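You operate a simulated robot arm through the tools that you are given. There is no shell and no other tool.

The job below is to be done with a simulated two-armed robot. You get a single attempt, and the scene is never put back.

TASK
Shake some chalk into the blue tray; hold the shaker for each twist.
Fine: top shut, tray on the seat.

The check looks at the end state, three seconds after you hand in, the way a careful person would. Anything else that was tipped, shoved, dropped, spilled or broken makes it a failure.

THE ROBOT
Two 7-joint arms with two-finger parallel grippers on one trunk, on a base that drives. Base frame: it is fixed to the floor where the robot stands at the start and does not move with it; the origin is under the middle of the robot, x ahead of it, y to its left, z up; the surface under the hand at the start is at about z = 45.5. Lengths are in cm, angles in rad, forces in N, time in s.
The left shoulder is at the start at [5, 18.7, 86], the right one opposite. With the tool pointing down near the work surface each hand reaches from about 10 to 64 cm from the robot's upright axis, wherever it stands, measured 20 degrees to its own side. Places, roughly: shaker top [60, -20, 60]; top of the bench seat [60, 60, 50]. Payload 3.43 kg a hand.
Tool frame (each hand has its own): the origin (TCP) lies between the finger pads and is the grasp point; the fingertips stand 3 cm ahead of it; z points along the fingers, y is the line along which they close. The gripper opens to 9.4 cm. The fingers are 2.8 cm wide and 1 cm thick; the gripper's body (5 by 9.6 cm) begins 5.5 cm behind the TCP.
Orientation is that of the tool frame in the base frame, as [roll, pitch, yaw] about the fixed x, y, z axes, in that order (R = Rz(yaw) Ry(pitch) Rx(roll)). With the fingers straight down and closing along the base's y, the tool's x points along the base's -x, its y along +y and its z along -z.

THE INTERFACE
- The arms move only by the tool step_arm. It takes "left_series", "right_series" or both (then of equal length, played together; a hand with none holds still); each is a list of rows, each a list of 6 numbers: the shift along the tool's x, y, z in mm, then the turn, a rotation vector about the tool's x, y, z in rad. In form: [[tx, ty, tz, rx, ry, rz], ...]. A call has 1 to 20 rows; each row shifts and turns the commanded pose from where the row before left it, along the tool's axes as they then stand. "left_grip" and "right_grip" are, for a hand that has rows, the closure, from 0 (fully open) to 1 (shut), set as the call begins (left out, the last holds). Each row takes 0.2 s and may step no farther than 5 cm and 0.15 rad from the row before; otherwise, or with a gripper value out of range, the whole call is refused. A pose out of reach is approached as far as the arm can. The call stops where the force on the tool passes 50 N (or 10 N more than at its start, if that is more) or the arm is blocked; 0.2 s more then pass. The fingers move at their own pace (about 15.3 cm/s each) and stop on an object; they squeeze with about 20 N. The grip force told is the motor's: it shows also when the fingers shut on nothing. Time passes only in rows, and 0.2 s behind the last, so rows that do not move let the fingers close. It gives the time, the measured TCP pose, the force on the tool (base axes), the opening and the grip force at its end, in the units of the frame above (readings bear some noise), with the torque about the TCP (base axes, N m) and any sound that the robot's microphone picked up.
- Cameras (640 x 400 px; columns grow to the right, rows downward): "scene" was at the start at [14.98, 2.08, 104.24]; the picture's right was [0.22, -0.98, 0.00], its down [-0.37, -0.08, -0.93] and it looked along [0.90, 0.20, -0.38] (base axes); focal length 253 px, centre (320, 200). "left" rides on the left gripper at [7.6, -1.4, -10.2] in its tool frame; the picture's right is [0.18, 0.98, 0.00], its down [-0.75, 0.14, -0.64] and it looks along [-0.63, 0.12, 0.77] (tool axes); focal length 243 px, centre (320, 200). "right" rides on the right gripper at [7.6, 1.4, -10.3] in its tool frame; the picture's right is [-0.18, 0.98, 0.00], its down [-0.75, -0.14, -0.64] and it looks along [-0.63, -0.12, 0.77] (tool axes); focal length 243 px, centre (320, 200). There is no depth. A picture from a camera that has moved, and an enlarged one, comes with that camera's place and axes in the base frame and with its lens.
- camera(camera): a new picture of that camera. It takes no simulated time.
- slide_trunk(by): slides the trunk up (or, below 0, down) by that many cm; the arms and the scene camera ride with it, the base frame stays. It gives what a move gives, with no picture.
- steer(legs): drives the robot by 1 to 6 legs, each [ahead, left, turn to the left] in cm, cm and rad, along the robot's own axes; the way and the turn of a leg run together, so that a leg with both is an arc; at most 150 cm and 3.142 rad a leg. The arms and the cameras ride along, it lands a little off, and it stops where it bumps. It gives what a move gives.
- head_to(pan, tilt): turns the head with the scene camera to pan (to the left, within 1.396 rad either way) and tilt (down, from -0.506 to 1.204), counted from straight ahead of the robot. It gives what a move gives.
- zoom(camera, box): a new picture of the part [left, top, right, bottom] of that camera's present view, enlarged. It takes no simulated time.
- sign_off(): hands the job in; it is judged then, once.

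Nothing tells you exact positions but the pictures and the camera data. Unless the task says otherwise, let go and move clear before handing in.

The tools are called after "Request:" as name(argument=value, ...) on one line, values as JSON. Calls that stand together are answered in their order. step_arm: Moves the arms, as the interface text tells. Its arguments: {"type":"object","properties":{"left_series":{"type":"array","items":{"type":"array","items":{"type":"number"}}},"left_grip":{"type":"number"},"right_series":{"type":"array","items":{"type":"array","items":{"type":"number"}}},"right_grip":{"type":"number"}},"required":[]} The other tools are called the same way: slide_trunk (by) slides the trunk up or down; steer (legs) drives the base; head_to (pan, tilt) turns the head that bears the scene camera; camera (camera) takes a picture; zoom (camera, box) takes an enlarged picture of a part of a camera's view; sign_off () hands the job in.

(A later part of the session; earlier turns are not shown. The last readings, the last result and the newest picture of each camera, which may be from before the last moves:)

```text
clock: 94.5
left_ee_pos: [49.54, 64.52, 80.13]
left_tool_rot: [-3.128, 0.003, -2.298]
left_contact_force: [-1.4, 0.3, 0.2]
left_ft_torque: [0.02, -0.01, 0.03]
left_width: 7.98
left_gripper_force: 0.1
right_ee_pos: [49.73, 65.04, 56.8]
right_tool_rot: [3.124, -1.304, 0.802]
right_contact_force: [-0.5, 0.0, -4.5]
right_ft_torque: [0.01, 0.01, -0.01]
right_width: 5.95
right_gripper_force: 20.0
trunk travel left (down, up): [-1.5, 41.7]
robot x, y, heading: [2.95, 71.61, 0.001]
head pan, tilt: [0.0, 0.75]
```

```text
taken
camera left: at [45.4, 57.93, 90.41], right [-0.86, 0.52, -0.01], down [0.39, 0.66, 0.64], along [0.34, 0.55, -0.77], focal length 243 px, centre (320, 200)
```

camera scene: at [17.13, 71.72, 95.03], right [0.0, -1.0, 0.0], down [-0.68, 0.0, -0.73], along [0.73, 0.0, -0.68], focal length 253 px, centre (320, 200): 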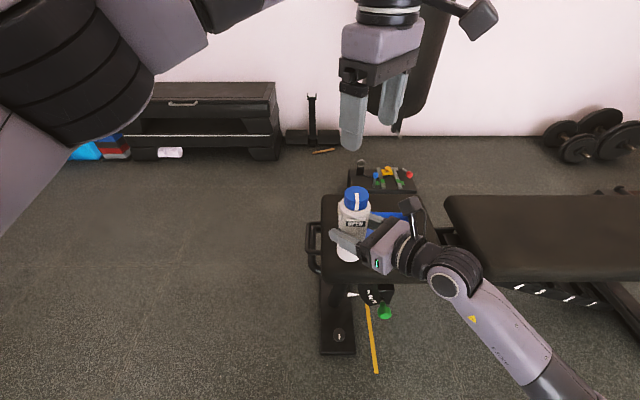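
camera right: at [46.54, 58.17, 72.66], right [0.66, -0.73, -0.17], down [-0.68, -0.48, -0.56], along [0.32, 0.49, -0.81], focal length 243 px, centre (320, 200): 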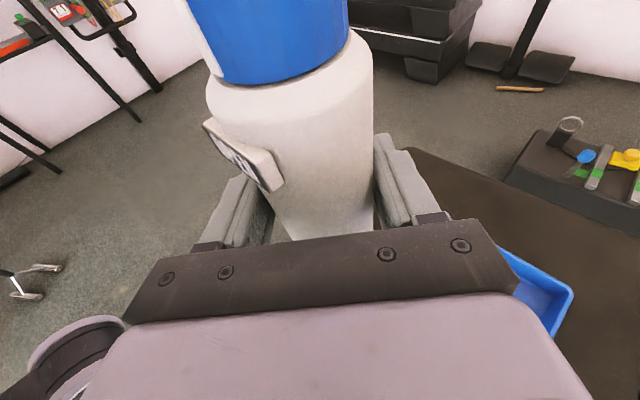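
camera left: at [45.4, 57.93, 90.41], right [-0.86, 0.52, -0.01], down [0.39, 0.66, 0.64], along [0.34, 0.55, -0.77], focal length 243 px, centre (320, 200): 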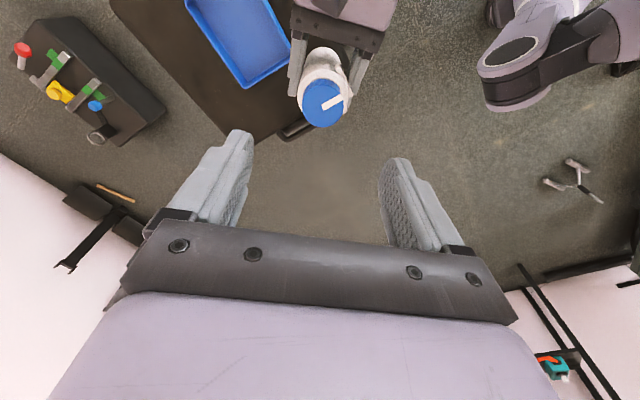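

Cap centre seen at (49.6, 64.95), top z≈65.9. I'll centre the left hand over it and descend to just above the cap.

Request:
step_arm(left_series=[[-1.2, 0.8, 29, 0, 0, 0], [-1.2, 0.8, 29, 0, 0, 0], [-1.2, 0.8, 29, 0, 0, 0], [0, 0, 25, 0, 0, 0]])

Request:
camera(camera="left")

Request:
zoom(camera="scene", box=[300, 120, 460, 280])

Request:
camera(camera="right")

```text
clock: 95.5
left_ee_pos: [49.88, 64.72, 69.05]
left_tool_rot: [-3.129, 0.001, -2.297]
left_contact_force: [-0.6, -0.1, 0.1]
left_ft_torque: [-0.02, 0.0, -0.03]
left_width: 7.99
left_gripper_force: 0.0
right_ee_pos: [49.75, 65.07, 56.79]
right_tool_rot: [3.124, -1.304, 0.8]
right_contact_force: [-1.4, 0.2, -2.5]
right_ft_torque: [-0.02, 0.0, -0.01]
right_width: 5.93
right_gripper_force: 20.3
trunk travel left (down, up): [-1.5, 41.7]
robot x, y, heading: [3.04, 71.52, 0.0]
head pan, tilt: [0.0, 0.75]
```

```text
taken
camera left: at [45.72, 58.21, 79.34], right [-0.86, 0.52, -0.01], down [0.39, 0.66, 0.64], along [0.34, 0.55, -0.77], focal length 243 px, centre (320, 200)
```

left: 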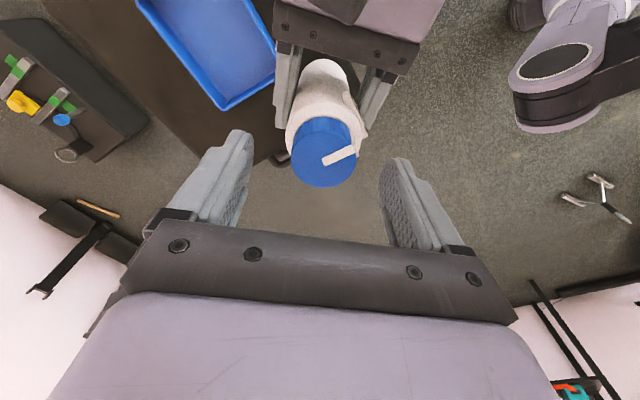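

```text
2.50 times, centred on (380, 200) of scene
camera zoom: at [17.13, 71.71, 95.04], right [0.0, -1.0, 0.0], down [-0.68, 0.0, -0.73], along [0.73, 0.0, -0.68], focal length 632 px, centre (170, 200)
```

zoom: 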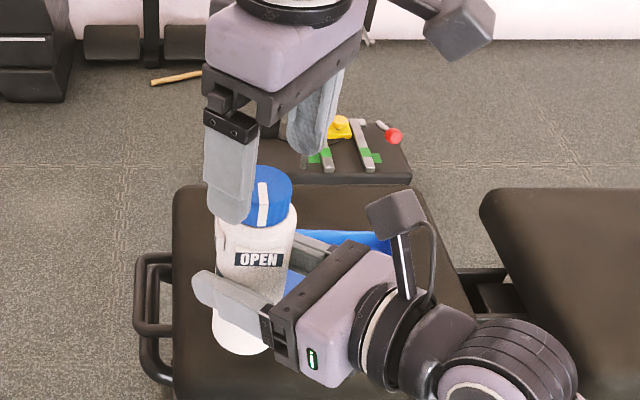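

```text
taken
camera right: at [45.08, 58.52, 66.72], right [0.66, -0.73, -0.17], down [-0.68, -0.48, -0.56], along [0.32, 0.49, -0.81], focal length 243 px, centre (320, 200)
```

right: 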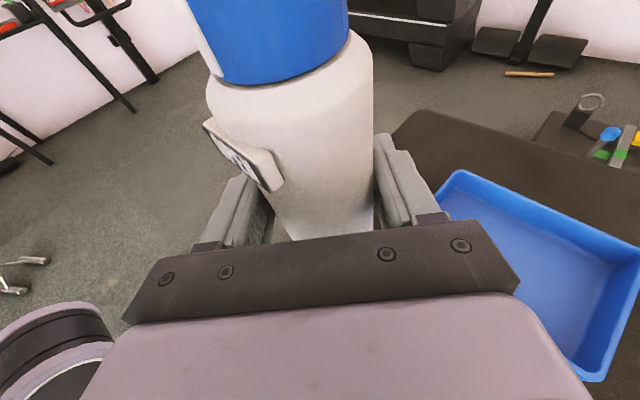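

Good alignment; the cap is about 4.3 cm wide. I'll shift 4 mm, descend 1.7 cm so the fingertips straddle the cap, and close.

Request:
step_arm(left_series=[[1.4, 3.8, 9, 0, 0, 0], [0, 0, 8, 0, 0, 0], [0, 0, 0, 0, 0, 0]])

Request:
camera(camera="left")

Request:
zoom(camera="scene", box=[320, 150, 420, 250])

```text
clock: 96.3
left_ee_pos: [49.52, 64.97, 67.23]
left_tool_rot: [-3.127, 0.003, -2.297]
left_contact_force: [-0.4, 0.4, -0.3]
left_ft_torque: [0.03, -0.02, 0.02]
left_width: 7.98
left_gripper_force: 0.0
right_ee_pos: [49.72, 64.97, 56.71]
right_tool_rot: [3.124, -1.303, 0.801]
right_contact_force: [-0.5, -0.4, -3.9]
right_ft_torque: [0.0, 0.0, 0.02]
right_width: 5.94
right_gripper_force: 19.9
trunk travel left (down, up): [-1.5, 41.7]
robot x, y, heading: [3.11, 71.48, -0.003]
head pan, tilt: [0.0, 0.75]
```

```text
taken
camera left: at [45.41, 58.37, 77.55], right [-0.86, 0.52, -0.01], down [0.39, 0.66, 0.64], along [0.34, 0.55, -0.77], focal length 243 px, centre (320, 200)
```

left: 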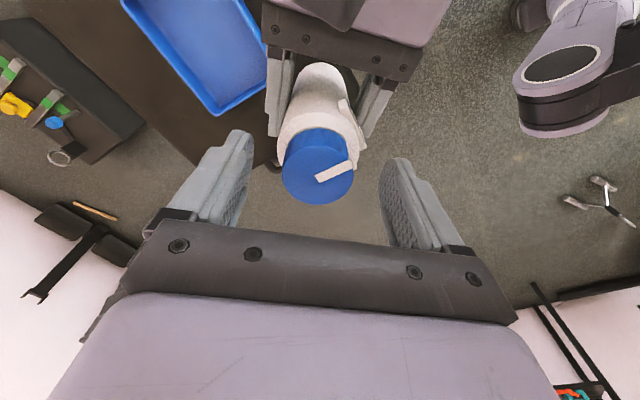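

```text
4.00 times, centred on (370, 200) of scene
camera zoom: at [17.13, 71.71, 95.03], right [0.0, -1.0, 0.0], down [-0.68, 0.0, -0.73], along [0.73, 0.0, -0.68], focal length 1011 px, centre (120, 200)
```

zoom: 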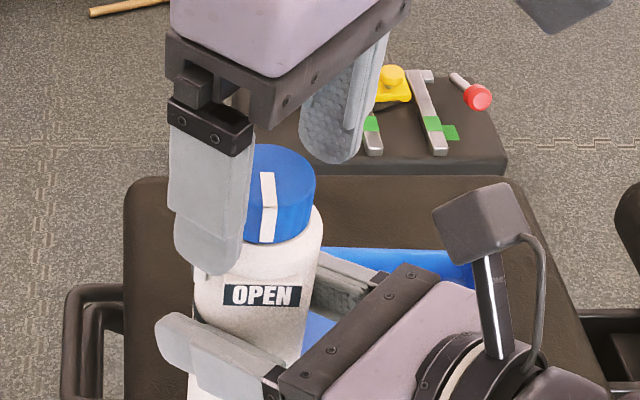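

The fingertips are right at the cap's lower rim; I'll raise 3 mm to stay off the shoulder and close on the cap.

Request:
step_arm(left_series=[[0, 0, -3, 0, 0, 0], [0, 0, 0, 0, 0, 0]])

Request:
step_arm(left_series=[[0, 0, 0, 0, 0, 0], [0, 0, 0, 0, 0, 0], [0, 0, 0, 0, 0, 0], [0, 0, 0, 0, 0, 0]], left_grip=1)

Request:
camera(camera="left")

Request:
zoom(camera="scene", box=[320, 150, 420, 250])

```text
clock: 96.9
left_ee_pos: [49.5, 65.06, 67.51]
left_tool_rot: [-3.128, 0.003, -2.299]
left_contact_force: [-0.2, 0.2, -0.7]
left_ft_torque: [0.0, 0.0, 0.02]
left_width: 8.0
left_gripper_force: 0.0
right_ee_pos: [49.63, 65.05, 56.73]
right_tool_rot: [3.123, -1.304, 0.802]
right_contact_force: [0.5, 0.2, -3.3]
right_ft_torque: [-0.02, 0.05, 0.0]
right_width: 5.95
right_gripper_force: 19.9
trunk travel left (down, up): [-1.5, 41.7]
robot x, y, heading: [2.85, 71.62, -0.006]
head pan, tilt: [0.0, 0.75]
```

```text
clock: 97.9
left_ee_pos: [49.57, 65.04, 67.65]
left_tool_rot: [-3.127, 0.003, -2.296]
left_contact_force: [5.8, -4.3, -0.7]
left_ft_torque: [-0.1, -0.1, -0.04]
left_width: 4.09
left_gripper_force: 19.8
right_ee_pos: [49.51, 65.03, 56.79]
right_tool_rot: [3.124, -1.303, 0.803]
right_contact_force: [-4.5, 3.6, -2.6]
right_ft_torque: [-0.38, -0.48, 0.01]
right_width: 5.96
right_gripper_force: 20.0
trunk travel left (down, up): [-1.5, 41.7]
robot x, y, heading: [2.82, 71.48, -0.003]
head pan, tilt: [0.0, 0.75]
```

```text
taken
camera left: at [45.44, 58.43, 77.91], right [-0.86, 0.52, -0.01], down [0.39, 0.66, 0.64], along [0.34, 0.54, -0.77], focal length 243 px, centre (320, 200)
```

left: 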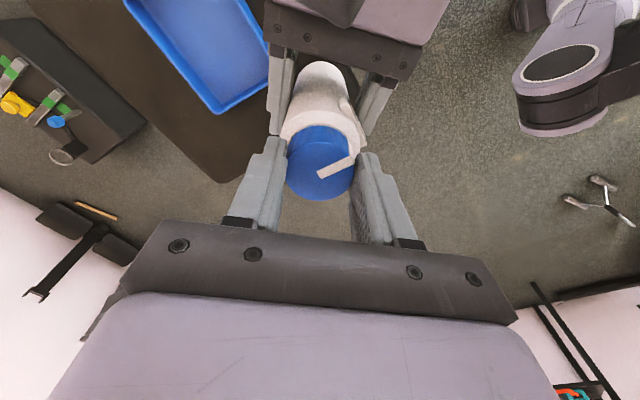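

```text
4.00 times, centred on (370, 200) of scene
camera zoom: at [17.13, 71.71, 95.03], right [0.0, -1.0, 0.0], down [-0.68, 0.0, -0.73], along [0.73, 0.0, -0.68], focal length 1011 px, centre (120, 200)
```

zoom: 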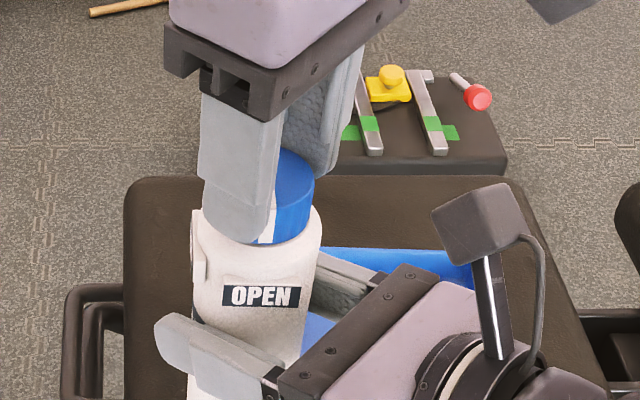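

The left hand holds the cap (4.1 cm wide) with a small side load. I'll relieve it by 1.5 mm and start turning clockwise (toward the SHUT tag), watching torque and sound.

Request:
step_arm(left_series=[[0, -1.5, 0, 0, 0, 0], [0, 0, 0, 0, 0, 0]])

Request:
step_arm(left_series=[[0, 0, 0, 0, 0, 0.1], [0, 0, 0, 0, 0, 0.1], [0, 0, 0, 0, 0, 0]])

Request:
camera(camera="left")

Request:
camera(camera="right")

```text
clock: 98.5
left_ee_pos: [49.71, 64.99, 67.54]
left_tool_rot: [-3.128, 0.004, -2.298]
left_contact_force: [1.5, 0.3, 0.7]
left_ft_torque: [-0.01, -0.02, -0.04]
left_width: 4.07
left_gripper_force: 20.3
right_ee_pos: [49.78, 64.94, 56.81]
right_tool_rot: [3.127, -1.304, 0.798]
right_contact_force: [-0.2, 1.2, -2.2]
right_ft_torque: [-0.03, 0.02, -0.03]
right_width: 5.96
right_gripper_force: 20.2
trunk travel left (down, up): [-1.5, 41.7]
robot x, y, heading: [2.78, 72.01, 0.002]
head pan, tilt: [0.0, 0.75]
```

```text
clock: 99.3
left_ee_pos: [49.66, 65.04, 67.65]
left_tool_rot: [-3.131, 0.004, -2.499]
left_contact_force: [0.1, 1.5, -0.4]
left_ft_torque: [0.05, 0.17, 0.36]
left_width: 4.08
left_gripper_force: 19.8
right_ee_pos: [49.64, 64.96, 56.77]
right_tool_rot: [3.122, -1.303, 0.803]
right_contact_force: [1.2, -0.8, -2.0]
right_ft_torque: [0.03, -0.02, -0.34]
right_width: 5.95
right_gripper_force: 19.8
trunk travel left (down, up): [-1.5, 41.7]
robot x, y, heading: [3.0, 71.43, 0.003]
head pan, tilt: [0.0, 0.75]
```

```text
taken
camera left: at [44.26, 59.34, 77.91], right [-0.74, 0.68, -0.01], down [0.51, 0.57, 0.64], along [0.44, 0.47, -0.76], focal length 243 px, centre (320, 200)
```

left: 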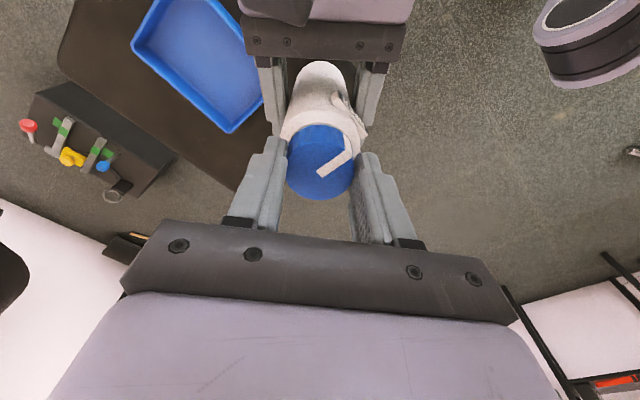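

```text
taken
camera right: at [45.09, 58.5, 66.73], right [0.66, -0.73, -0.17], down [-0.68, -0.48, -0.56], along [0.33, 0.49, -0.81], focal length 243 px, centre (320, 200)
```

right: 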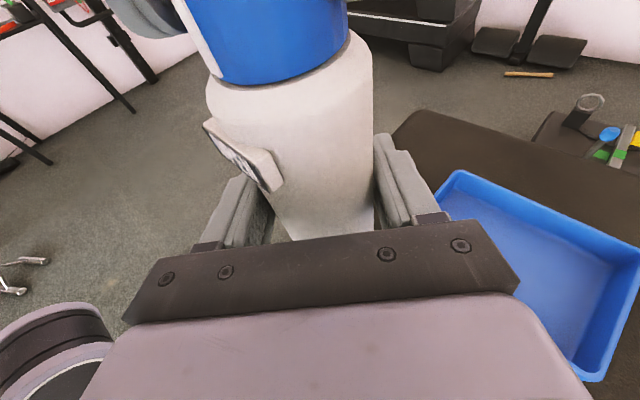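

The left fingers slipped: the cap did not move clockwise even at 0.36 N·m, so that is a stop. I'll try counter-clockwise.

Request:
step_arm(left_series=[[0, 0, 0, 0, 0, -0.1], [0, 0, 0, 0, 0, -0.1], [0, 0, 0, 0, 0, -0.1], [0, 0, 0, 0, 0, 0]])

Request:
camera(camera="left")

Request:
zoom(camera="right", box=[160, 0, 400, 150])

```text
clock: 100.3
left_ee_pos: [49.59, 65.06, 67.49]
left_tool_rot: [-3.128, 0.003, -2.196]
left_contact_force: [1.3, 1.2, 0.0]
left_ft_torque: [0.31, 0.1, 0.01]
left_width: 4.11
left_gripper_force: 20.3
right_ee_pos: [49.64, 65.0, 56.81]
right_tool_rot: [3.126, -1.303, 0.801]
right_contact_force: [-0.3, -2.2, -3.5]
right_ft_torque: [-0.23, -0.2, 0.0]
right_width: 5.98
right_gripper_force: 19.7
trunk travel left (down, up): [-1.5, 41.7]
robot x, y, heading: [2.49, 71.62, -0.005]
head pan, tilt: [0.0, 0.75]
```

```text
taken
camera left: at [46.21, 58.01, 77.9], right [-0.9, 0.43, -0.01], down [0.32, 0.7, 0.64], along [0.28, 0.58, -0.77], focal length 243 px, centre (320, 200)
```

left: 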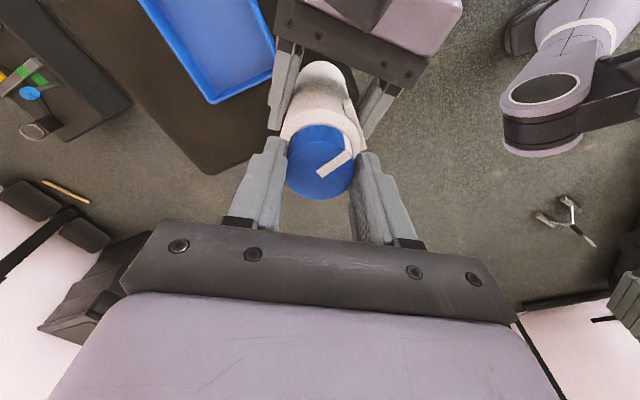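

```text
2.67 times, centred on (280, 75) of right
camera zoom: at [45.08, 58.52, 66.7], right [0.66, -0.73, -0.17], down [-0.68, -0.48, -0.56], along [0.32, 0.49, -0.81], focal length 647 px, centre (427, 533)
```

zoom: 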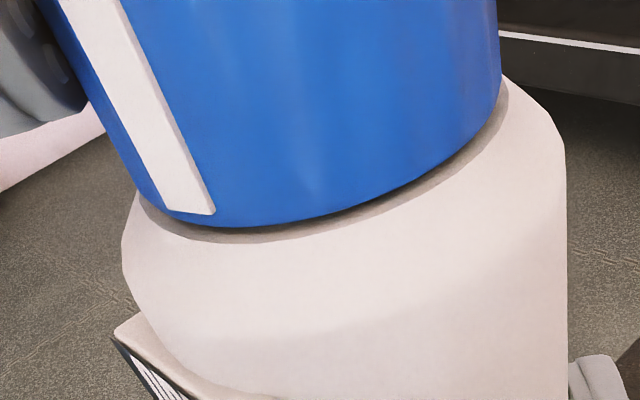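

Counter-clockwise works: the cap turned 0.3 rad with the hand at low torque. So it was shut at its clockwise stop, and opens counter-clockwise. I'll keep turning and watch for a stop or sound.

Request:
step_arm(left_series=[[0, 0, 0, 0, 0, -0.1], [0, 0, 0, 0, 0, -0.1], [0, 0, 0, 0, 0, -0.1], [0, 0, 0, 0, 0, 0]])

Request:
camera(camera="left")

Request:
zoom(camera="right", box=[160, 0, 400, 150])

```text
clock: 101.3
left_ee_pos: [49.69, 64.97, 67.55]
left_tool_rot: [-3.124, -0.003, -1.896]
left_contact_force: [5.2, 2.0, 3.2]
left_ft_torque: [0.31, -0.09, 0.0]
left_width: 4.09
left_gripper_force: 19.9
right_ee_pos: [49.51, 65.01, 56.86]
right_tool_rot: [3.125, -1.301, 0.8]
right_contact_force: [-4.5, -2.6, -5.6]
right_ft_torque: [-0.03, -0.46, 0.01]
right_width: 5.97
right_gripper_force: 19.8
trunk travel left (down, up): [-1.5, 41.7]
robot x, y, heading: [2.8, 71.84, -0.004]
head pan, tilt: [0.0, 0.75]
```

```text
taken
camera left: at [48.47, 57.33, 77.92], right [-0.99, 0.14, -0.01], down [0.1, 0.76, 0.64], along [0.1, 0.63, -0.77], focal length 243 px, centre (320, 200)
```

left: 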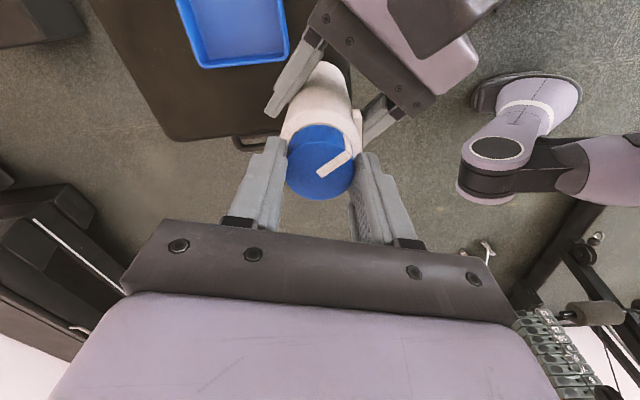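

```text
2.67 times, centred on (280, 75) of right
camera zoom: at [45.07, 58.53, 66.68], right [0.66, -0.73, -0.17], down [-0.68, -0.48, -0.56], along [0.32, 0.49, -0.81], focal length 647 px, centre (427, 533)
```

zoom: 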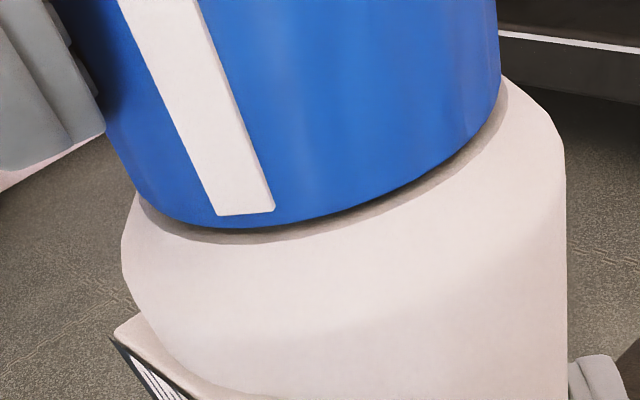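

It turns freely (about 0.6 rad so far). I'll keep on counter-clockwise.

Request:
step_arm(left_series=[[0, 0, 0, 0, 0, -0.12], [0, 0, 0, 0, 0, -0.12], [0, 0, 0, 0, 0, -0.12], [0, 0, 0, 0, 0, -0.12], [0, 0, 0, 0, 0, 0]])

Request:
camera(camera="left")

Request:
zoom(camera="right", box=[160, 0, 400, 150])

```text
clock: 102.5
left_ee_pos: [49.58, 65.03, 67.61]
left_tool_rot: [-3.129, -0.008, -1.416]
left_contact_force: [13.6, -1.0, 2.2]
left_ft_torque: [0.04, -0.66, -0.02]
left_width: 4.08
left_gripper_force: 20.2
right_ee_pos: [49.67, 65.18, 56.82]
right_tool_rot: [3.127, -1.304, 0.798]
right_contact_force: [-13.9, 0.6, -5.5]
right_ft_torque: [-0.12, -0.78, 0.01]
right_width: 5.97
right_gripper_force: 20.0
trunk travel left (down, up): [-1.5, 41.7]
robot x, y, heading: [2.92, 71.7, -0.002]
head pan, tilt: [0.0, 0.75]
```

```text
taken
camera left: at [52.1, 57.71, 78.0], right [-0.94, -0.33, -0.01], down [-0.27, 0.73, 0.63], along [-0.2, 0.6, -0.77], focal length 243 px, centre (320, 200)
```

left: 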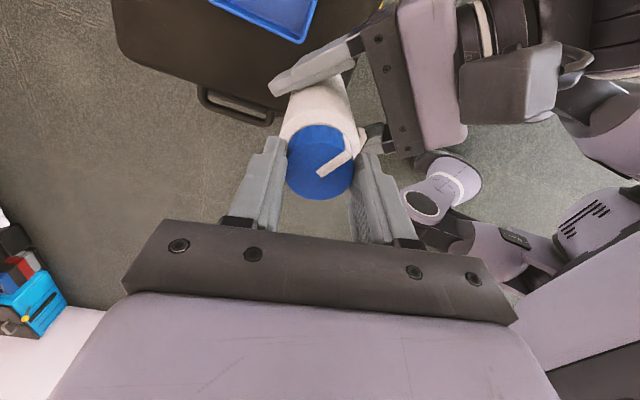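

```text
2.67 times, centred on (280, 75) of right
camera zoom: at [45.05, 58.56, 66.7], right [0.66, -0.73, -0.17], down [-0.68, -0.48, -0.56], along [0.32, 0.49, -0.81], focal length 647 px, centre (427, 533)
```

zoom: 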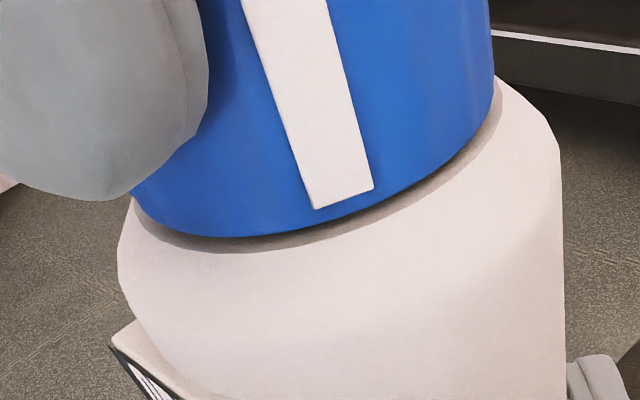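

Now about 62° turned, still free; there's a 13 N side load from slight off-centre. I'll relieve it by 3 mm and go on toward 90°.

Request:
step_arm(left_series=[[0.4, -2.8, 0, 0, 0, 0], [0, 0, 0, 0, 0, 0]])

Request:
step_arm(left_series=[[0, 0, 0, 0, 0, -0.12], [0, 0, 0, 0, 0, -0.12], [0, 0, 0, 0, 0, -0.12], [0, 0, 0, 0, 0, -0.12], [0, 0, 0, 0, 0, 0]])

Request:
camera(camera="left")

Request:
zoom(camera="right", box=[160, 0, 400, 150])

```text
clock: 103.1
left_ee_pos: [49.86, 64.84, 67.58]
left_tool_rot: [-3.133, -0.008, -1.42]
left_contact_force: [2.3, 0.9, 3.7]
left_ft_torque: [-0.01, -0.24, 0.03]
left_width: 4.1
left_gripper_force: 20.2
right_ee_pos: [49.67, 64.98, 56.76]
right_tool_rot: [3.126, -1.304, 0.797]
right_contact_force: [-1.9, -1.1, -8.1]
right_ft_torque: [0.13, 0.0, -0.02]
right_width: 5.97
right_gripper_force: 20.0
trunk travel left (down, up): [-1.5, 41.7]
robot x, y, heading: [3.09, 71.74, -0.004]
head pan, tilt: [0.0, 0.75]
```

```text
clock: 104.3
left_ee_pos: [49.91, 64.98, 67.64]
left_tool_rot: [-3.136, -0.012, -0.936]
left_contact_force: [-3.4, 0.8, 3.1]
left_ft_torque: [0.1, 0.27, -0.03]
left_width: 4.09
left_gripper_force: 19.6
right_ee_pos: [49.74, 64.94, 56.83]
right_tool_rot: [3.122, -1.303, 0.803]
right_contact_force: [2.9, -0.6, -6.9]
right_ft_torque: [0.02, 0.14, -0.02]
right_width: 5.98
right_gripper_force: 20.2
trunk travel left (down, up): [-1.5, 41.7]
robot x, y, heading: [2.95, 71.67, 0.0]
head pan, tilt: [0.0, 0.75]
```

```text
taken
camera left: at [55.44, 59.66, 77.99], right [-0.68, -0.73, 0.0], down [-0.57, 0.53, 0.63], along [-0.46, 0.43, -0.77], focal length 243 px, centre (320, 200)
```

left: 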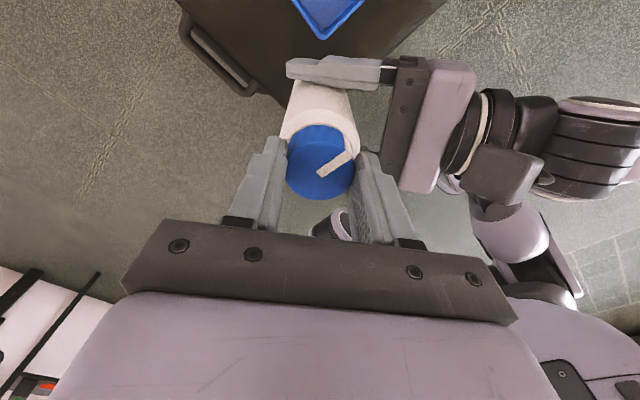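

```text
2.67 times, centred on (280, 75) of right
camera zoom: at [45.1, 58.5, 66.71], right [0.66, -0.73, -0.17], down [-0.68, -0.48, -0.56], along [0.33, 0.49, -0.81], focal length 647 px, centre (427, 533)
```

zoom: 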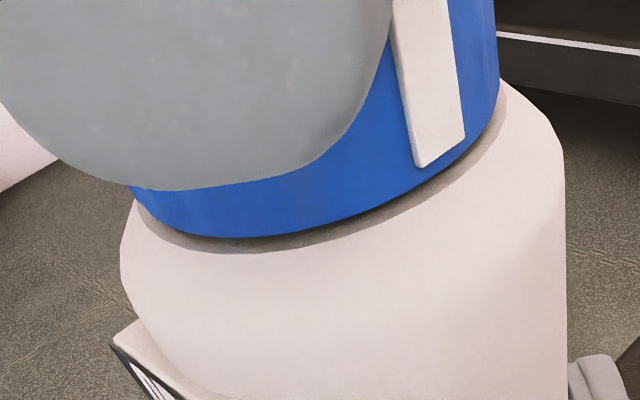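

Turned 90° counter-clockwise with almost no torque. I'll try a little further to see if there is a stop here.

Request:
step_arm(left_series=[[0, 0, 0, 0, 0, -0.1], [0, 0, 0, 0, 0, -0.1], [0, 0, 0, 0, 0, 0]])

Request:
camera(camera="left")

Request:
zoom(camera="right", box=[160, 0, 400, 150])

```text
clock: 105.1
left_ee_pos: [49.88, 65.02, 67.56]
left_tool_rot: [-3.137, -0.014, -0.735]
left_contact_force: [3.7, -0.4, 0.8]
left_ft_torque: [0.06, -0.15, -0.39]
left_width: 4.09
left_gripper_force: 19.5
right_ee_pos: [49.72, 65.09, 56.74]
right_tool_rot: [3.126, -1.304, 0.803]
right_contact_force: [-3.3, 1.4, -3.4]
right_ft_torque: [-0.14, -0.25, 0.42]
right_width: 5.98
right_gripper_force: 19.6
trunk travel left (down, up): [-1.5, 41.7]
robot x, y, heading: [2.75, 71.81, -0.001]
head pan, tilt: [0.0, 0.75]
```

```text
taken
camera left: at [56.42, 60.94, 78.0], right [-0.52, -0.85, 0.0], down [-0.66, 0.4, 0.63], along [-0.54, 0.33, -0.78], focal length 243 px, centre (320, 200)
```

left: 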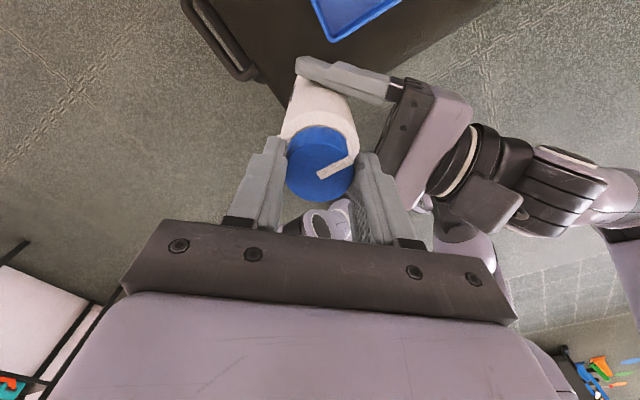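

```text
2.67 times, centred on (280, 75) of right
camera zoom: at [45.04, 58.56, 66.73], right [0.66, -0.73, -0.17], down [-0.68, -0.48, -0.56], along [0.32, 0.49, -0.81], focal length 647 px, centre (427, 533)
```

zoom: 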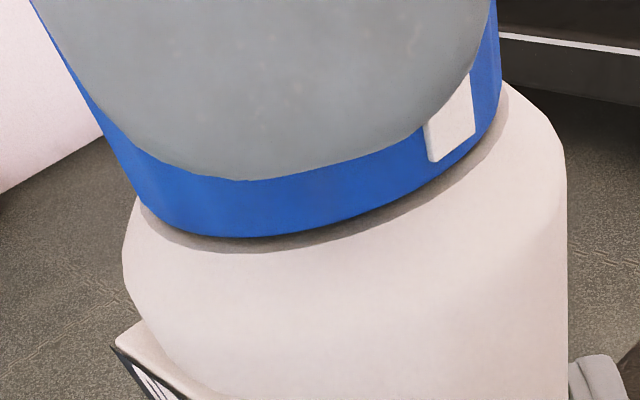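

There is a stop now (-0.39 N·m): the cap's travel is about 90° and it is now at the counter-clockwise end — open if it works like a normal cap. I'll release it, lift the left hand away and test by shaking over the tray.

Request:
step_arm(left_series=[[0, 0, 0, 0, 0, 0.05], [0, 0, 0, 0, 0, 0]])

Request:
step_arm(left_series=[[0, 0, 0, 0, 0, 0], [0, 0, 0, 0, 0, 0], [0, 0, 0, 0, 0, 0]], left_grip=0.25)

Request:
step_arm(left_series=[[0, 0, -20, 0, 0, 0], [0, 0, -30, 0, 0, 0], [0, 0, -30, 0, 0, 0], [0, 0, -30, 0, 0, 0]])

Request:
camera(camera="left")

Request:
camera(camera="scene")

```text
clock: 105.7
left_ee_pos: [49.99, 64.9, 67.58]
left_tool_rot: [-3.136, -0.014, -0.786]
left_contact_force: [7.1, -2.3, -0.3]
left_ft_torque: [-0.05, -0.29, 0.0]
left_width: 4.1
left_gripper_force: 19.9
right_ee_pos: [49.65, 65.01, 56.86]
right_tool_rot: [3.124, -1.306, 0.803]
right_contact_force: [-8.0, 2.0, -2.5]
right_ft_torque: [-0.18, -0.56, 0.0]
right_width: 5.99
right_gripper_force: 19.8
trunk travel left (down, up): [-1.5, 41.7]
robot x, y, heading: [3.36, 71.46, -0.002]
head pan, tilt: [0.0, 0.75]
```

```text
clock: 106.5
left_ee_pos: [49.76, 64.98, 67.59]
left_tool_rot: [-3.138, -0.012, -0.788]
left_contact_force: [-0.5, 0.1, -1.2]
left_ft_torque: [0.0, 0.0, 0.0]
left_width: 7.04
left_gripper_force: 0.0
right_ee_pos: [49.71, 65.05, 56.82]
right_tool_rot: [3.125, -1.304, 0.802]
right_contact_force: [0.6, -0.6, -3.3]
right_ft_torque: [0.01, 0.04, 0.0]
right_width: 5.95
right_gripper_force: 19.9
trunk travel left (down, up): [-1.5, 41.7]
robot x, y, heading: [3.01, 71.67, -0.003]
head pan, tilt: [0.0, 0.75]
```

```text
clock: 107.5
left_ee_pos: [49.71, 65.01, 78.73]
left_tool_rot: [-3.139, -0.011, -0.788]
left_contact_force: [-0.4, -0.6, -0.5]
left_ft_torque: [-0.03, 0.0, 0.01]
left_width: 7.04
left_gripper_force: 0.1
right_ee_pos: [49.59, 64.9, 56.83]
right_tool_rot: [3.125, -1.304, 0.802]
right_contact_force: [-0.3, 0.5, -3.3]
right_ft_torque: [-0.01, 0.0, 0.0]
right_width: 5.96
right_gripper_force: 20.0
trunk travel left (down, up): [-1.5, 41.7]
robot x, y, heading: [2.71, 71.75, -0.001]
head pan, tilt: [0.0, 0.75]
```

```text
taken
camera left: at [56.07, 60.55, 89.12], right [-0.57, -0.82, 0.0], down [-0.64, 0.44, 0.63], along [-0.52, 0.36, -0.78], focal length 243 px, centre (320, 200)
```

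left: 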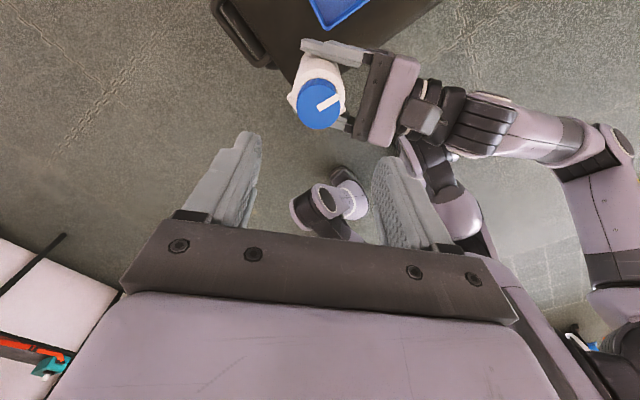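

```text
taken
camera scene: at [17.14, 71.72, 95.03], right [0.0, -1.0, 0.0], down [-0.68, 0.0, -0.73], along [0.73, 0.0, -0.68], focal length 253 px, centre (320, 200)
```

scene: 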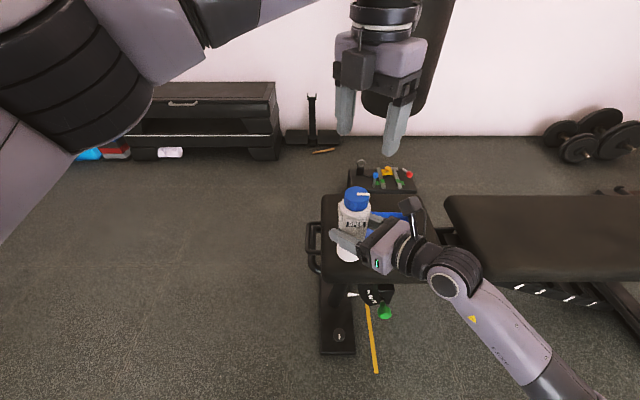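

The pointer now faces right (-Y). I'll move the left hand aside and bring the shaker back up over the tray's centre.

Request:
zoom(camera="scene", box=[325, 175, 395, 245])

Request:
step_arm(left_series=[[-19.9, -36.7, 0, 0, 0, 0], [-19.9, -36.7, 0, 0, 0, 0], [-19.9, -36.7, 0, 0, 0, 0], [-19.9, -36.7, 0, 0, 0, 0], [-19.9, -36.7, 0, 0, 0, 0], [0, 0, 0, 0, 0, 0], [0, 0, 0, 0, 0, 0]], right_series=[[20, 4.5, -2.8, 0, 0, 0], [20, 4.5, -2.8, 0, 0, 0], [20, 4.5, -2.8, 0, 0, 0], [3.05, 26.7, -4.9, 0, 0, 0], [3.05, 26.7, -4.9, 0, 0, 0], [3.05, 26.7, -4.9, 0, 0, 0], [3.05, 26.7, -4.9, 0, 0, 0]])

Request:
camera(camera="scene")

```text
5.71 times, centred on (360, 210) of scene
camera zoom: at [17.14, 71.72, 95.03], right [0.0, -1.0, 0.0], down [-0.68, 0.0, -0.73], along [0.73, 0.0, -0.68], focal length 1444 px, centre (91, 143)
```

zoom: 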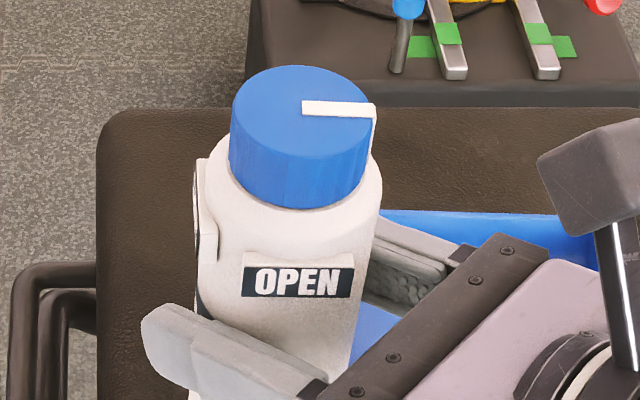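

```text
clock: 109.1
left_ee_pos: [55.78, 84.91, 78.59]
left_tool_rot: [-3.138, -0.013, -0.788]
left_contact_force: [-0.2, -0.1, 0.9]
left_ft_torque: [0.0, 0.01, 0.03]
left_width: 7.05
left_gripper_force: 0.0
right_ee_pos: [57.39, 56.02, 64.7]
right_tool_rot: [3.128, -1.305, 0.798]
right_contact_force: [-0.1, 0.3, -2.7]
right_ft_torque: [-0.05, -0.02, 0.0]
right_width: 5.95
right_gripper_force: 19.9
trunk travel left (down, up): [-1.5, 41.7]
robot x, y, heading: [2.76, 71.77, -0.002]
head pan, tilt: [0.0, 0.75]
```

```text
taken
camera scene: at [17.13, 71.71, 95.03], right [0.0, -1.0, 0.0], down [-0.68, 0.0, -0.73], along [0.73, 0.0, -0.68], focal length 253 px, centre (320, 200)
```

scene: 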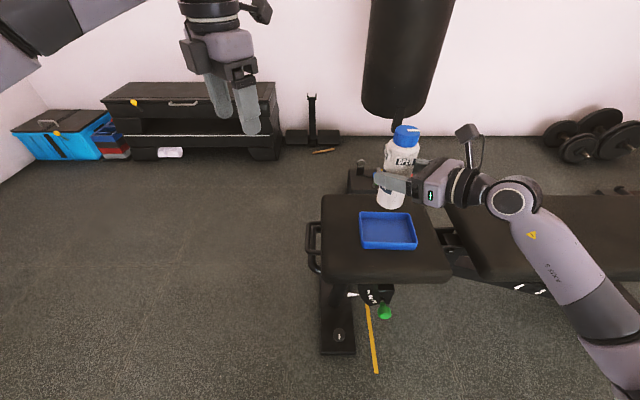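

The shaker is over the tray again. I'll tip it about 84° about the cap, then lower it.

Request:
step_arm(right_series=[[0, 6, 0, 0, 0, 0], [0.9, 12.8, 0, 0, 0, -0.1463], [0.9, 12.8, 0, 0, 0, -0.1463], [0.9, 12.8, 0, 0, 0, -0.1463], [0.9, 12.8, 0, 0, 0, -0.1463], [0.9, 12.8, 0, 0, 0, -0.1463], [0.9, 12.8, 0, 0, 0, -0.1463], [0.9, 12.8, 0, 0, 0, -0.1463], [0.9, 12.8, 0, 0, 0, -0.1463], [0.9, 12.8, 0, 0, 0, -0.1463], [0.9, 12.8, 0, 0, 0, -0.1463], [-3.1, -28.3, 7.7, 0, 0, 0], [-3.1, -28.3, 7.7, 0, 0, 0], [-3.1, -28.3, 7.7, 0, 0, 0], [-3.1, -28.3, 7.7, 0, 0, 0]])

Request:
zoom(camera="scene", box=[310, 90, 470, 280])

```text
clock: 112.3
left_ee_pos: [55.87, 84.84, 78.49]
left_tool_rot: [-3.137, -0.012, -0.788]
left_contact_force: [-0.4, -0.4, -0.7]
left_ft_torque: [-0.03, -0.01, -0.01]
left_width: 7.03
left_gripper_force: 0.0
right_ee_pos: [65.74, 50.65, 60.53]
right_tool_rot: [1.838, -0.099, 2.327]
right_contact_force: [0.1, 0.5, -2.9]
right_ft_torque: [0.01, 0.06, -0.04]
right_width: 5.97
right_gripper_force: 20.2
trunk travel left (down, up): [-1.5, 41.7]
robot x, y, heading: [2.98, 71.77, -0.004]
head pan, tilt: [0.0, 0.75]
```

```text
2.11 times, centred on (390, 185) of scene
camera zoom: at [17.13, 71.71, 95.04], right [0.0, -1.0, 0.0], down [-0.68, 0.0, -0.73], along [0.73, 0.0, -0.68], focal length 532 px, centre (173, 232)
```

zoom: 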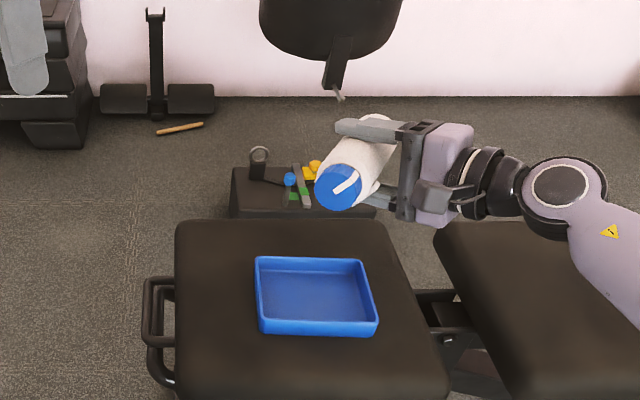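

The cap is over (58.0, 55.3) at z≈62. I'll tip further in stages and watch.

Request:
step_arm(right_series=[[0.9, 12.3, 0, 0, 0, -0.14], [0.9, 12.3, 0, 0, 0, -0.14], [0.9, 12.3, 0, 0, 0, -0.14], [0.9, 12.3, 0, 0, 0, -0.14], [0.9, 12.3, 0, 0, 0, -0.14], [0.9, 12.3, 0, 0, 0, -0.14]])

Request:
zoom(camera="scene", box=[310, 90, 470, 280])

```text
clock: 113.7
left_ee_pos: [55.85, 84.87, 78.51]
left_tool_rot: [-3.14, -0.012, -0.788]
left_contact_force: [-0.2, 0.0, 0.4]
left_ft_torque: [0.01, 0.01, -0.01]
left_width: 7.06
left_gripper_force: 0.1
right_ee_pos: [65.22, 53.63, 66.88]
right_tool_rot: [1.924, 0.707, 2.589]
right_contact_force: [0.1, -0.3, -2.6]
right_ft_torque: [0.0, 0.04, -0.01]
right_width: 5.92
right_gripper_force: 20.1
trunk travel left (down, up): [-1.5, 41.7]
robot x, y, heading: [2.59, 71.77, 0.001]
head pan, tilt: [0.0, 0.75]
```

```text
2.11 times, centred on (390, 185) of scene
camera zoom: at [17.14, 71.71, 95.03], right [0.0, -1.0, 0.0], down [-0.68, 0.0, -0.73], along [0.73, 0.0, -0.68], focal length 532 px, centre (173, 232)
```

zoom: 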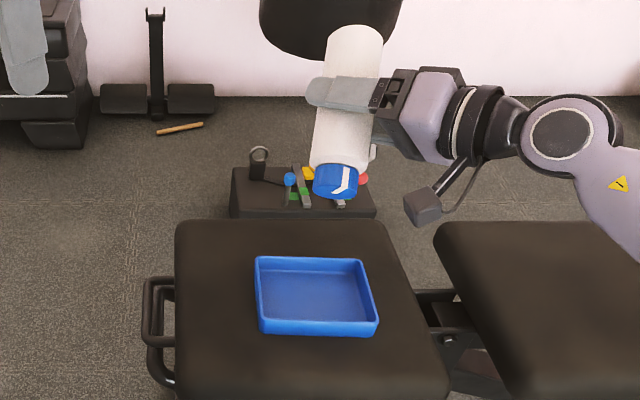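

No chalk from tilt alone. I'll complete the inversion (6 more rows) and lower a little.

Request:
step_arm(right_series=[[0.9, 12.3, 0, 0, 0, -0.14], [0.9, 12.3, 0, 0, 0, -0.14], [0.9, 12.3, 0, 0, 0, -0.14], [0.9, 12.3, 0, 0, 0, -0.14], [0.9, 12.3, 0, 0, 0, -0.14], [0.9, 12.3, 0, 0, 0, -0.14], [0, 0, 0, 0, 0, 0]])

Request:
zoom(camera="scene", box=[310, 90, 470, 280])

```text
clock: 115.3
left_ee_pos: [55.86, 84.91, 78.65]
left_tool_rot: [-3.138, -0.014, -0.786]
left_contact_force: [-0.3, -0.2, -0.1]
left_ft_torque: [-0.02, -0.02, -0.01]
left_width: 7.03
left_gripper_force: 0.0
right_ee_pos: [61.21, 58.79, 69.62]
right_tool_rot: [-3.115, 1.304, -2.332]
right_contact_force: [-0.6, 0.6, -3.2]
right_ft_torque: [-0.01, 0.03, 0.01]
right_width: 5.93
right_gripper_force: 20.1
trunk travel left (down, up): [-1.5, 41.7]
robot x, y, heading: [2.81, 71.82, -0.006]
head pan, tilt: [0.0, 0.75]
```

```text
2.11 times, centred on (390, 185) of scene
camera zoom: at [17.14, 71.71, 95.03], right [0.0, -1.0, 0.0], down [-0.68, 0.0, -0.73], along [0.73, 0.0, -0.68], focal length 532 px, centre (173, 232)
```

zoom: 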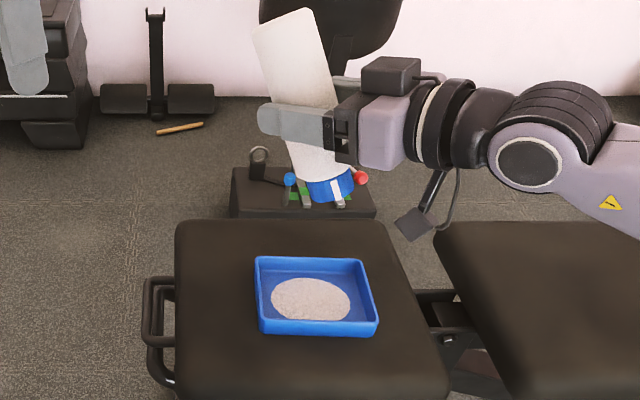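

Chalk now flows: a good patch is in the tray, so this position is truly open. I'll roll the shaker back up right away, keeping the cap over the tray.

Request:
step_arm(right_series=[[0.9, -12.3, 0, 0, 0, 0.14], [0.9, -12.3, 0, 0, 0, 0.14], [0.9, -12.3, 0, 0, 0, 0.14], [0.9, -12.3, 0, 0, 0, 0.14], [0.9, -12.3, 0, 0, 0, 0.14], [0.9, -12.3, 0, 0, 0, 0.14], [0.9, -12.3, 0, 0, 0, 0.14], [0.9, -12.3, 0, 0, 0, 0.14], [0.9, -12.3, 0, 0, 0, 0.14], [0.9, -12.3, 0, 0, 0, 0.14], [0.9, -12.3, 0, 0, 0, 0.14], [0.9, -12.3, 0, 0, 0, 0.14]])

Request:
zoom(camera="scene", box=[310, 90, 470, 280])

Request:
zoom(camera="scene", box=[340, 190, 430, 270])

```text
clock: 117.9
left_ee_pos: [55.91, 84.86, 78.54]
left_tool_rot: [-3.139, -0.013, -0.787]
left_contact_force: [-0.9, 0.1, 0.6]
left_ft_torque: [0.04, 0.0, 0.03]
left_width: 7.05
left_gripper_force: 0.0
right_ee_pos: [65.44, 50.8, 60.31]
right_tool_rot: [1.837, -0.104, 2.325]
right_contact_force: [0.6, -0.3, -2.4]
right_ft_torque: [0.01, 0.04, -0.02]
right_width: 5.93
right_gripper_force: 20.2
trunk travel left (down, up): [-1.5, 41.7]
robot x, y, heading: [2.94, 71.69, -0.001]
head pan, tilt: [0.0, 0.75]
```

```text
2.11 times, centred on (390, 185) of scene
camera zoom: at [17.14, 71.71, 95.03], right [0.0, -1.0, 0.0], down [-0.68, 0.0, -0.73], along [0.73, 0.0, -0.68], focal length 532 px, centre (173, 232)
```

zoom: 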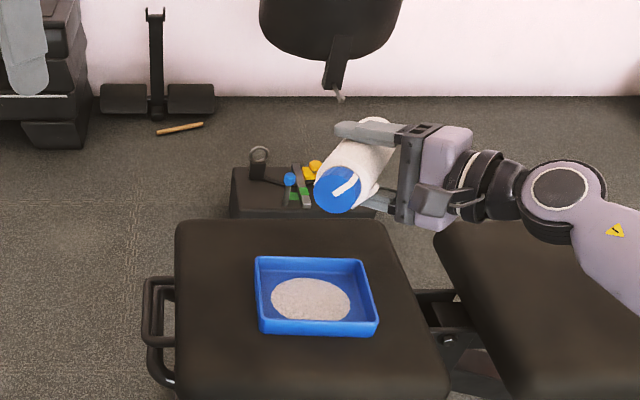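

```text
5.00 times, centred on (385, 230) of scene
camera zoom: at [17.14, 71.71, 95.03], right [0.0, -1.0, 0.0], down [-0.68, 0.0, -0.73], along [0.73, 0.0, -0.68], focal length 1263 px, centre (-5, 50)
```

zoom: 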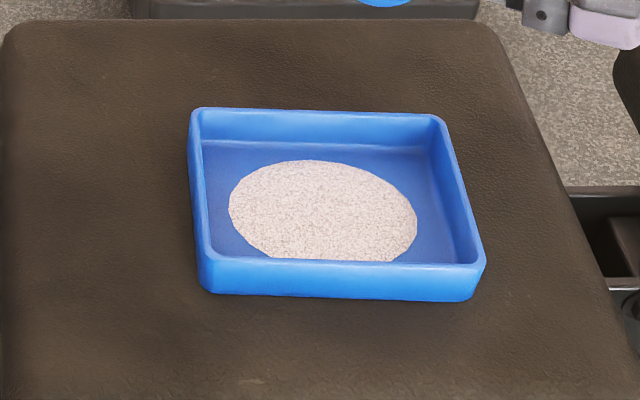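

A neat chalk patch lies wholly inside the tray, nothing on the seat. I'll raise the shaker and bring it fully upright.

Request:
step_arm(right_series=[[3.1, 28.3, -7.7, 0, 0, 0], [3.1, 28.3, -7.7, 0, 0, 0], [3.1, 28.3, -7.7, 0, 0, 0], [3.1, 28.3, -7.7, 0, 0, 0], [0.9, -12.8, 0, 0, 0, 0.1463], [0.9, -12.8, 0, 0, 0, 0.1463], [0.9, -12.8, 0, 0, 0, 0.1463], [0.9, -12.8, 0, 0, 0, 0.1463], [0.9, -12.8, 0, 0, 0, 0.1463], [0.9, -12.8, 0, 0, 0, 0.1463], [0.9, -12.8, 0, 0, 0, 0.1463], [0.9, -12.8, 0, 0, 0, 0.1463], [0.9, -12.8, 0, 0, 0, 0.1463], [0.9, -12.8, 0, 0, 0, 0.1463]])

Request:
camera(camera="scene")

```text
clock: 120.9
left_ee_pos: [55.99, 84.94, 78.56]
left_tool_rot: [-3.139, -0.012, -0.786]
left_contact_force: [-0.2, -0.5, -0.7]
left_ft_torque: [0.01, 0.0, -0.02]
left_width: 7.04
left_gripper_force: 0.1
right_ee_pos: [58.0, 55.55, 64.36]
right_tool_rot: [3.129, -1.303, 0.794]
right_contact_force: [-0.4, -0.8, -2.7]
right_ft_torque: [0.0, 0.03, 0.01]
right_width: 5.97
right_gripper_force: 19.8
trunk travel left (down, up): [-1.5, 41.7]
robot x, y, heading: [3.18, 71.49, -0.003]
head pan, tilt: [0.0, 0.75]
```

```text
taken
camera scene: at [17.14, 71.71, 95.03], right [0.0, -1.0, 0.0], down [-0.68, 0.0, -0.73], along [0.73, 0.0, -0.68], focal length 253 px, centre (320, 200)
```

scene: 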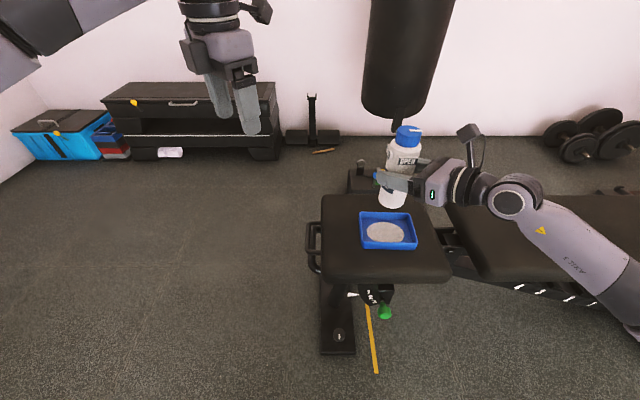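

Upright again. I'll bring the shaker back to the twist place beside the tray, then the left hand over the cap.

Request:
step_arm(right_series=[[-3.05, -26.7, 4.9, 0, 0, 0], [-3.05, -26.7, 4.9, 0, 0, 0], [-3.05, -26.7, 4.9, 0, 0, 0], [-3.05, -26.7, 4.9, 0, 0, 0], [-19.2, -6.3, 2.5, 0, 0, 0], [-19.2, -6.3, 2.5, 0, 0, 0], [-19.2, -6.3, 2.5, 0, 0, 0]])

Request:
step_arm(left_series=[[19.9, 36.7, 0, 0, 0, 0], [19.9, 36.7, 0, 0, 0, 0], [19.9, 36.7, 0, 0, 0, 0], [19.9, 36.7, 0, 0, 0, 0], [19.9, 36.7, 0, 0, 0, 0], [0, 0, 0, 0, 0, 0]])

Request:
camera(camera="left")

Request:
camera(camera="scene")

```text
clock: 122.5
left_ee_pos: [55.91, 84.94, 78.53]
left_tool_rot: [-3.138, -0.012, -0.786]
left_contact_force: [0.1, -0.1, 0.4]
left_ft_torque: [0.01, 0.02, -0.01]
left_width: 7.05
left_gripper_force: 0.1
right_ee_pos: [49.61, 64.84, 56.82]
right_tool_rot: [3.124, -1.302, 0.803]
right_contact_force: [-0.2, 0.2, -3.6]
right_ft_torque: [-0.03, 0.04, 0.0]
right_width: 5.97
right_gripper_force: 20.1
trunk travel left (down, up): [-1.5, 41.7]
robot x, y, heading: [3.22, 71.44, -0.001]
head pan, tilt: [0.0, 0.75]
```

```text
clock: 123.9
left_ee_pos: [49.67, 64.65, 78.52]
left_tool_rot: [-3.14, -0.012, -0.787]
left_contact_force: [0.0, 0.5, 0.4]
left_ft_torque: [0.02, 0.0, 0.02]
left_width: 7.05
left_gripper_force: 0.0
right_ee_pos: [49.53, 64.93, 56.92]
right_tool_rot: [3.126, -1.303, 0.8]
right_contact_force: [-0.6, -0.2, -3.5]
right_ft_torque: [-0.01, -0.01, -0.01]
right_width: 5.96
right_gripper_force: 19.8
trunk travel left (down, up): [-1.5, 41.7]
robot x, y, heading: [2.79, 71.57, 0.0]
head pan, tilt: [0.0, 0.75]
```

```text
taken
camera left: at [56.01, 60.43, 88.97], right [-0.57, -0.82, 0.0], down [-0.64, 0.44, 0.63], along [-0.52, 0.36, -0.78], focal length 243 px, centre (320, 200)
```

left: 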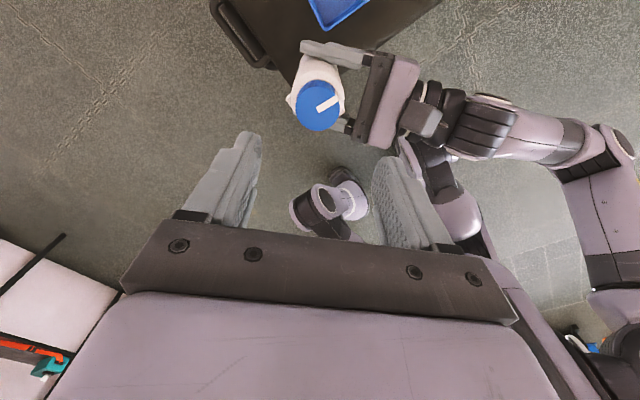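

```text
taken
camera scene: at [17.13, 71.71, 95.03], right [0.0, -1.0, 0.0], down [-0.68, 0.0, -0.73], along [0.73, 0.0, -0.68], focal length 253 px, centre (320, 200)
```

scene: 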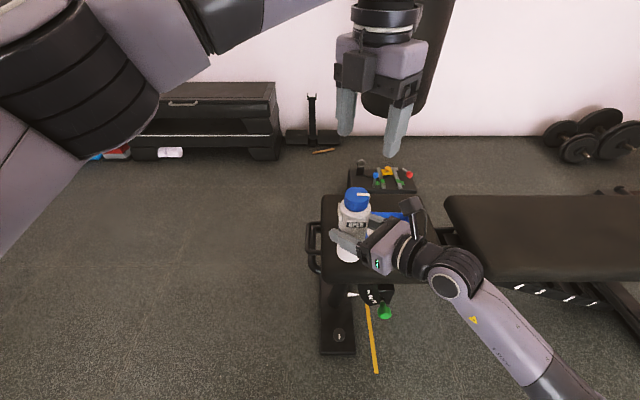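

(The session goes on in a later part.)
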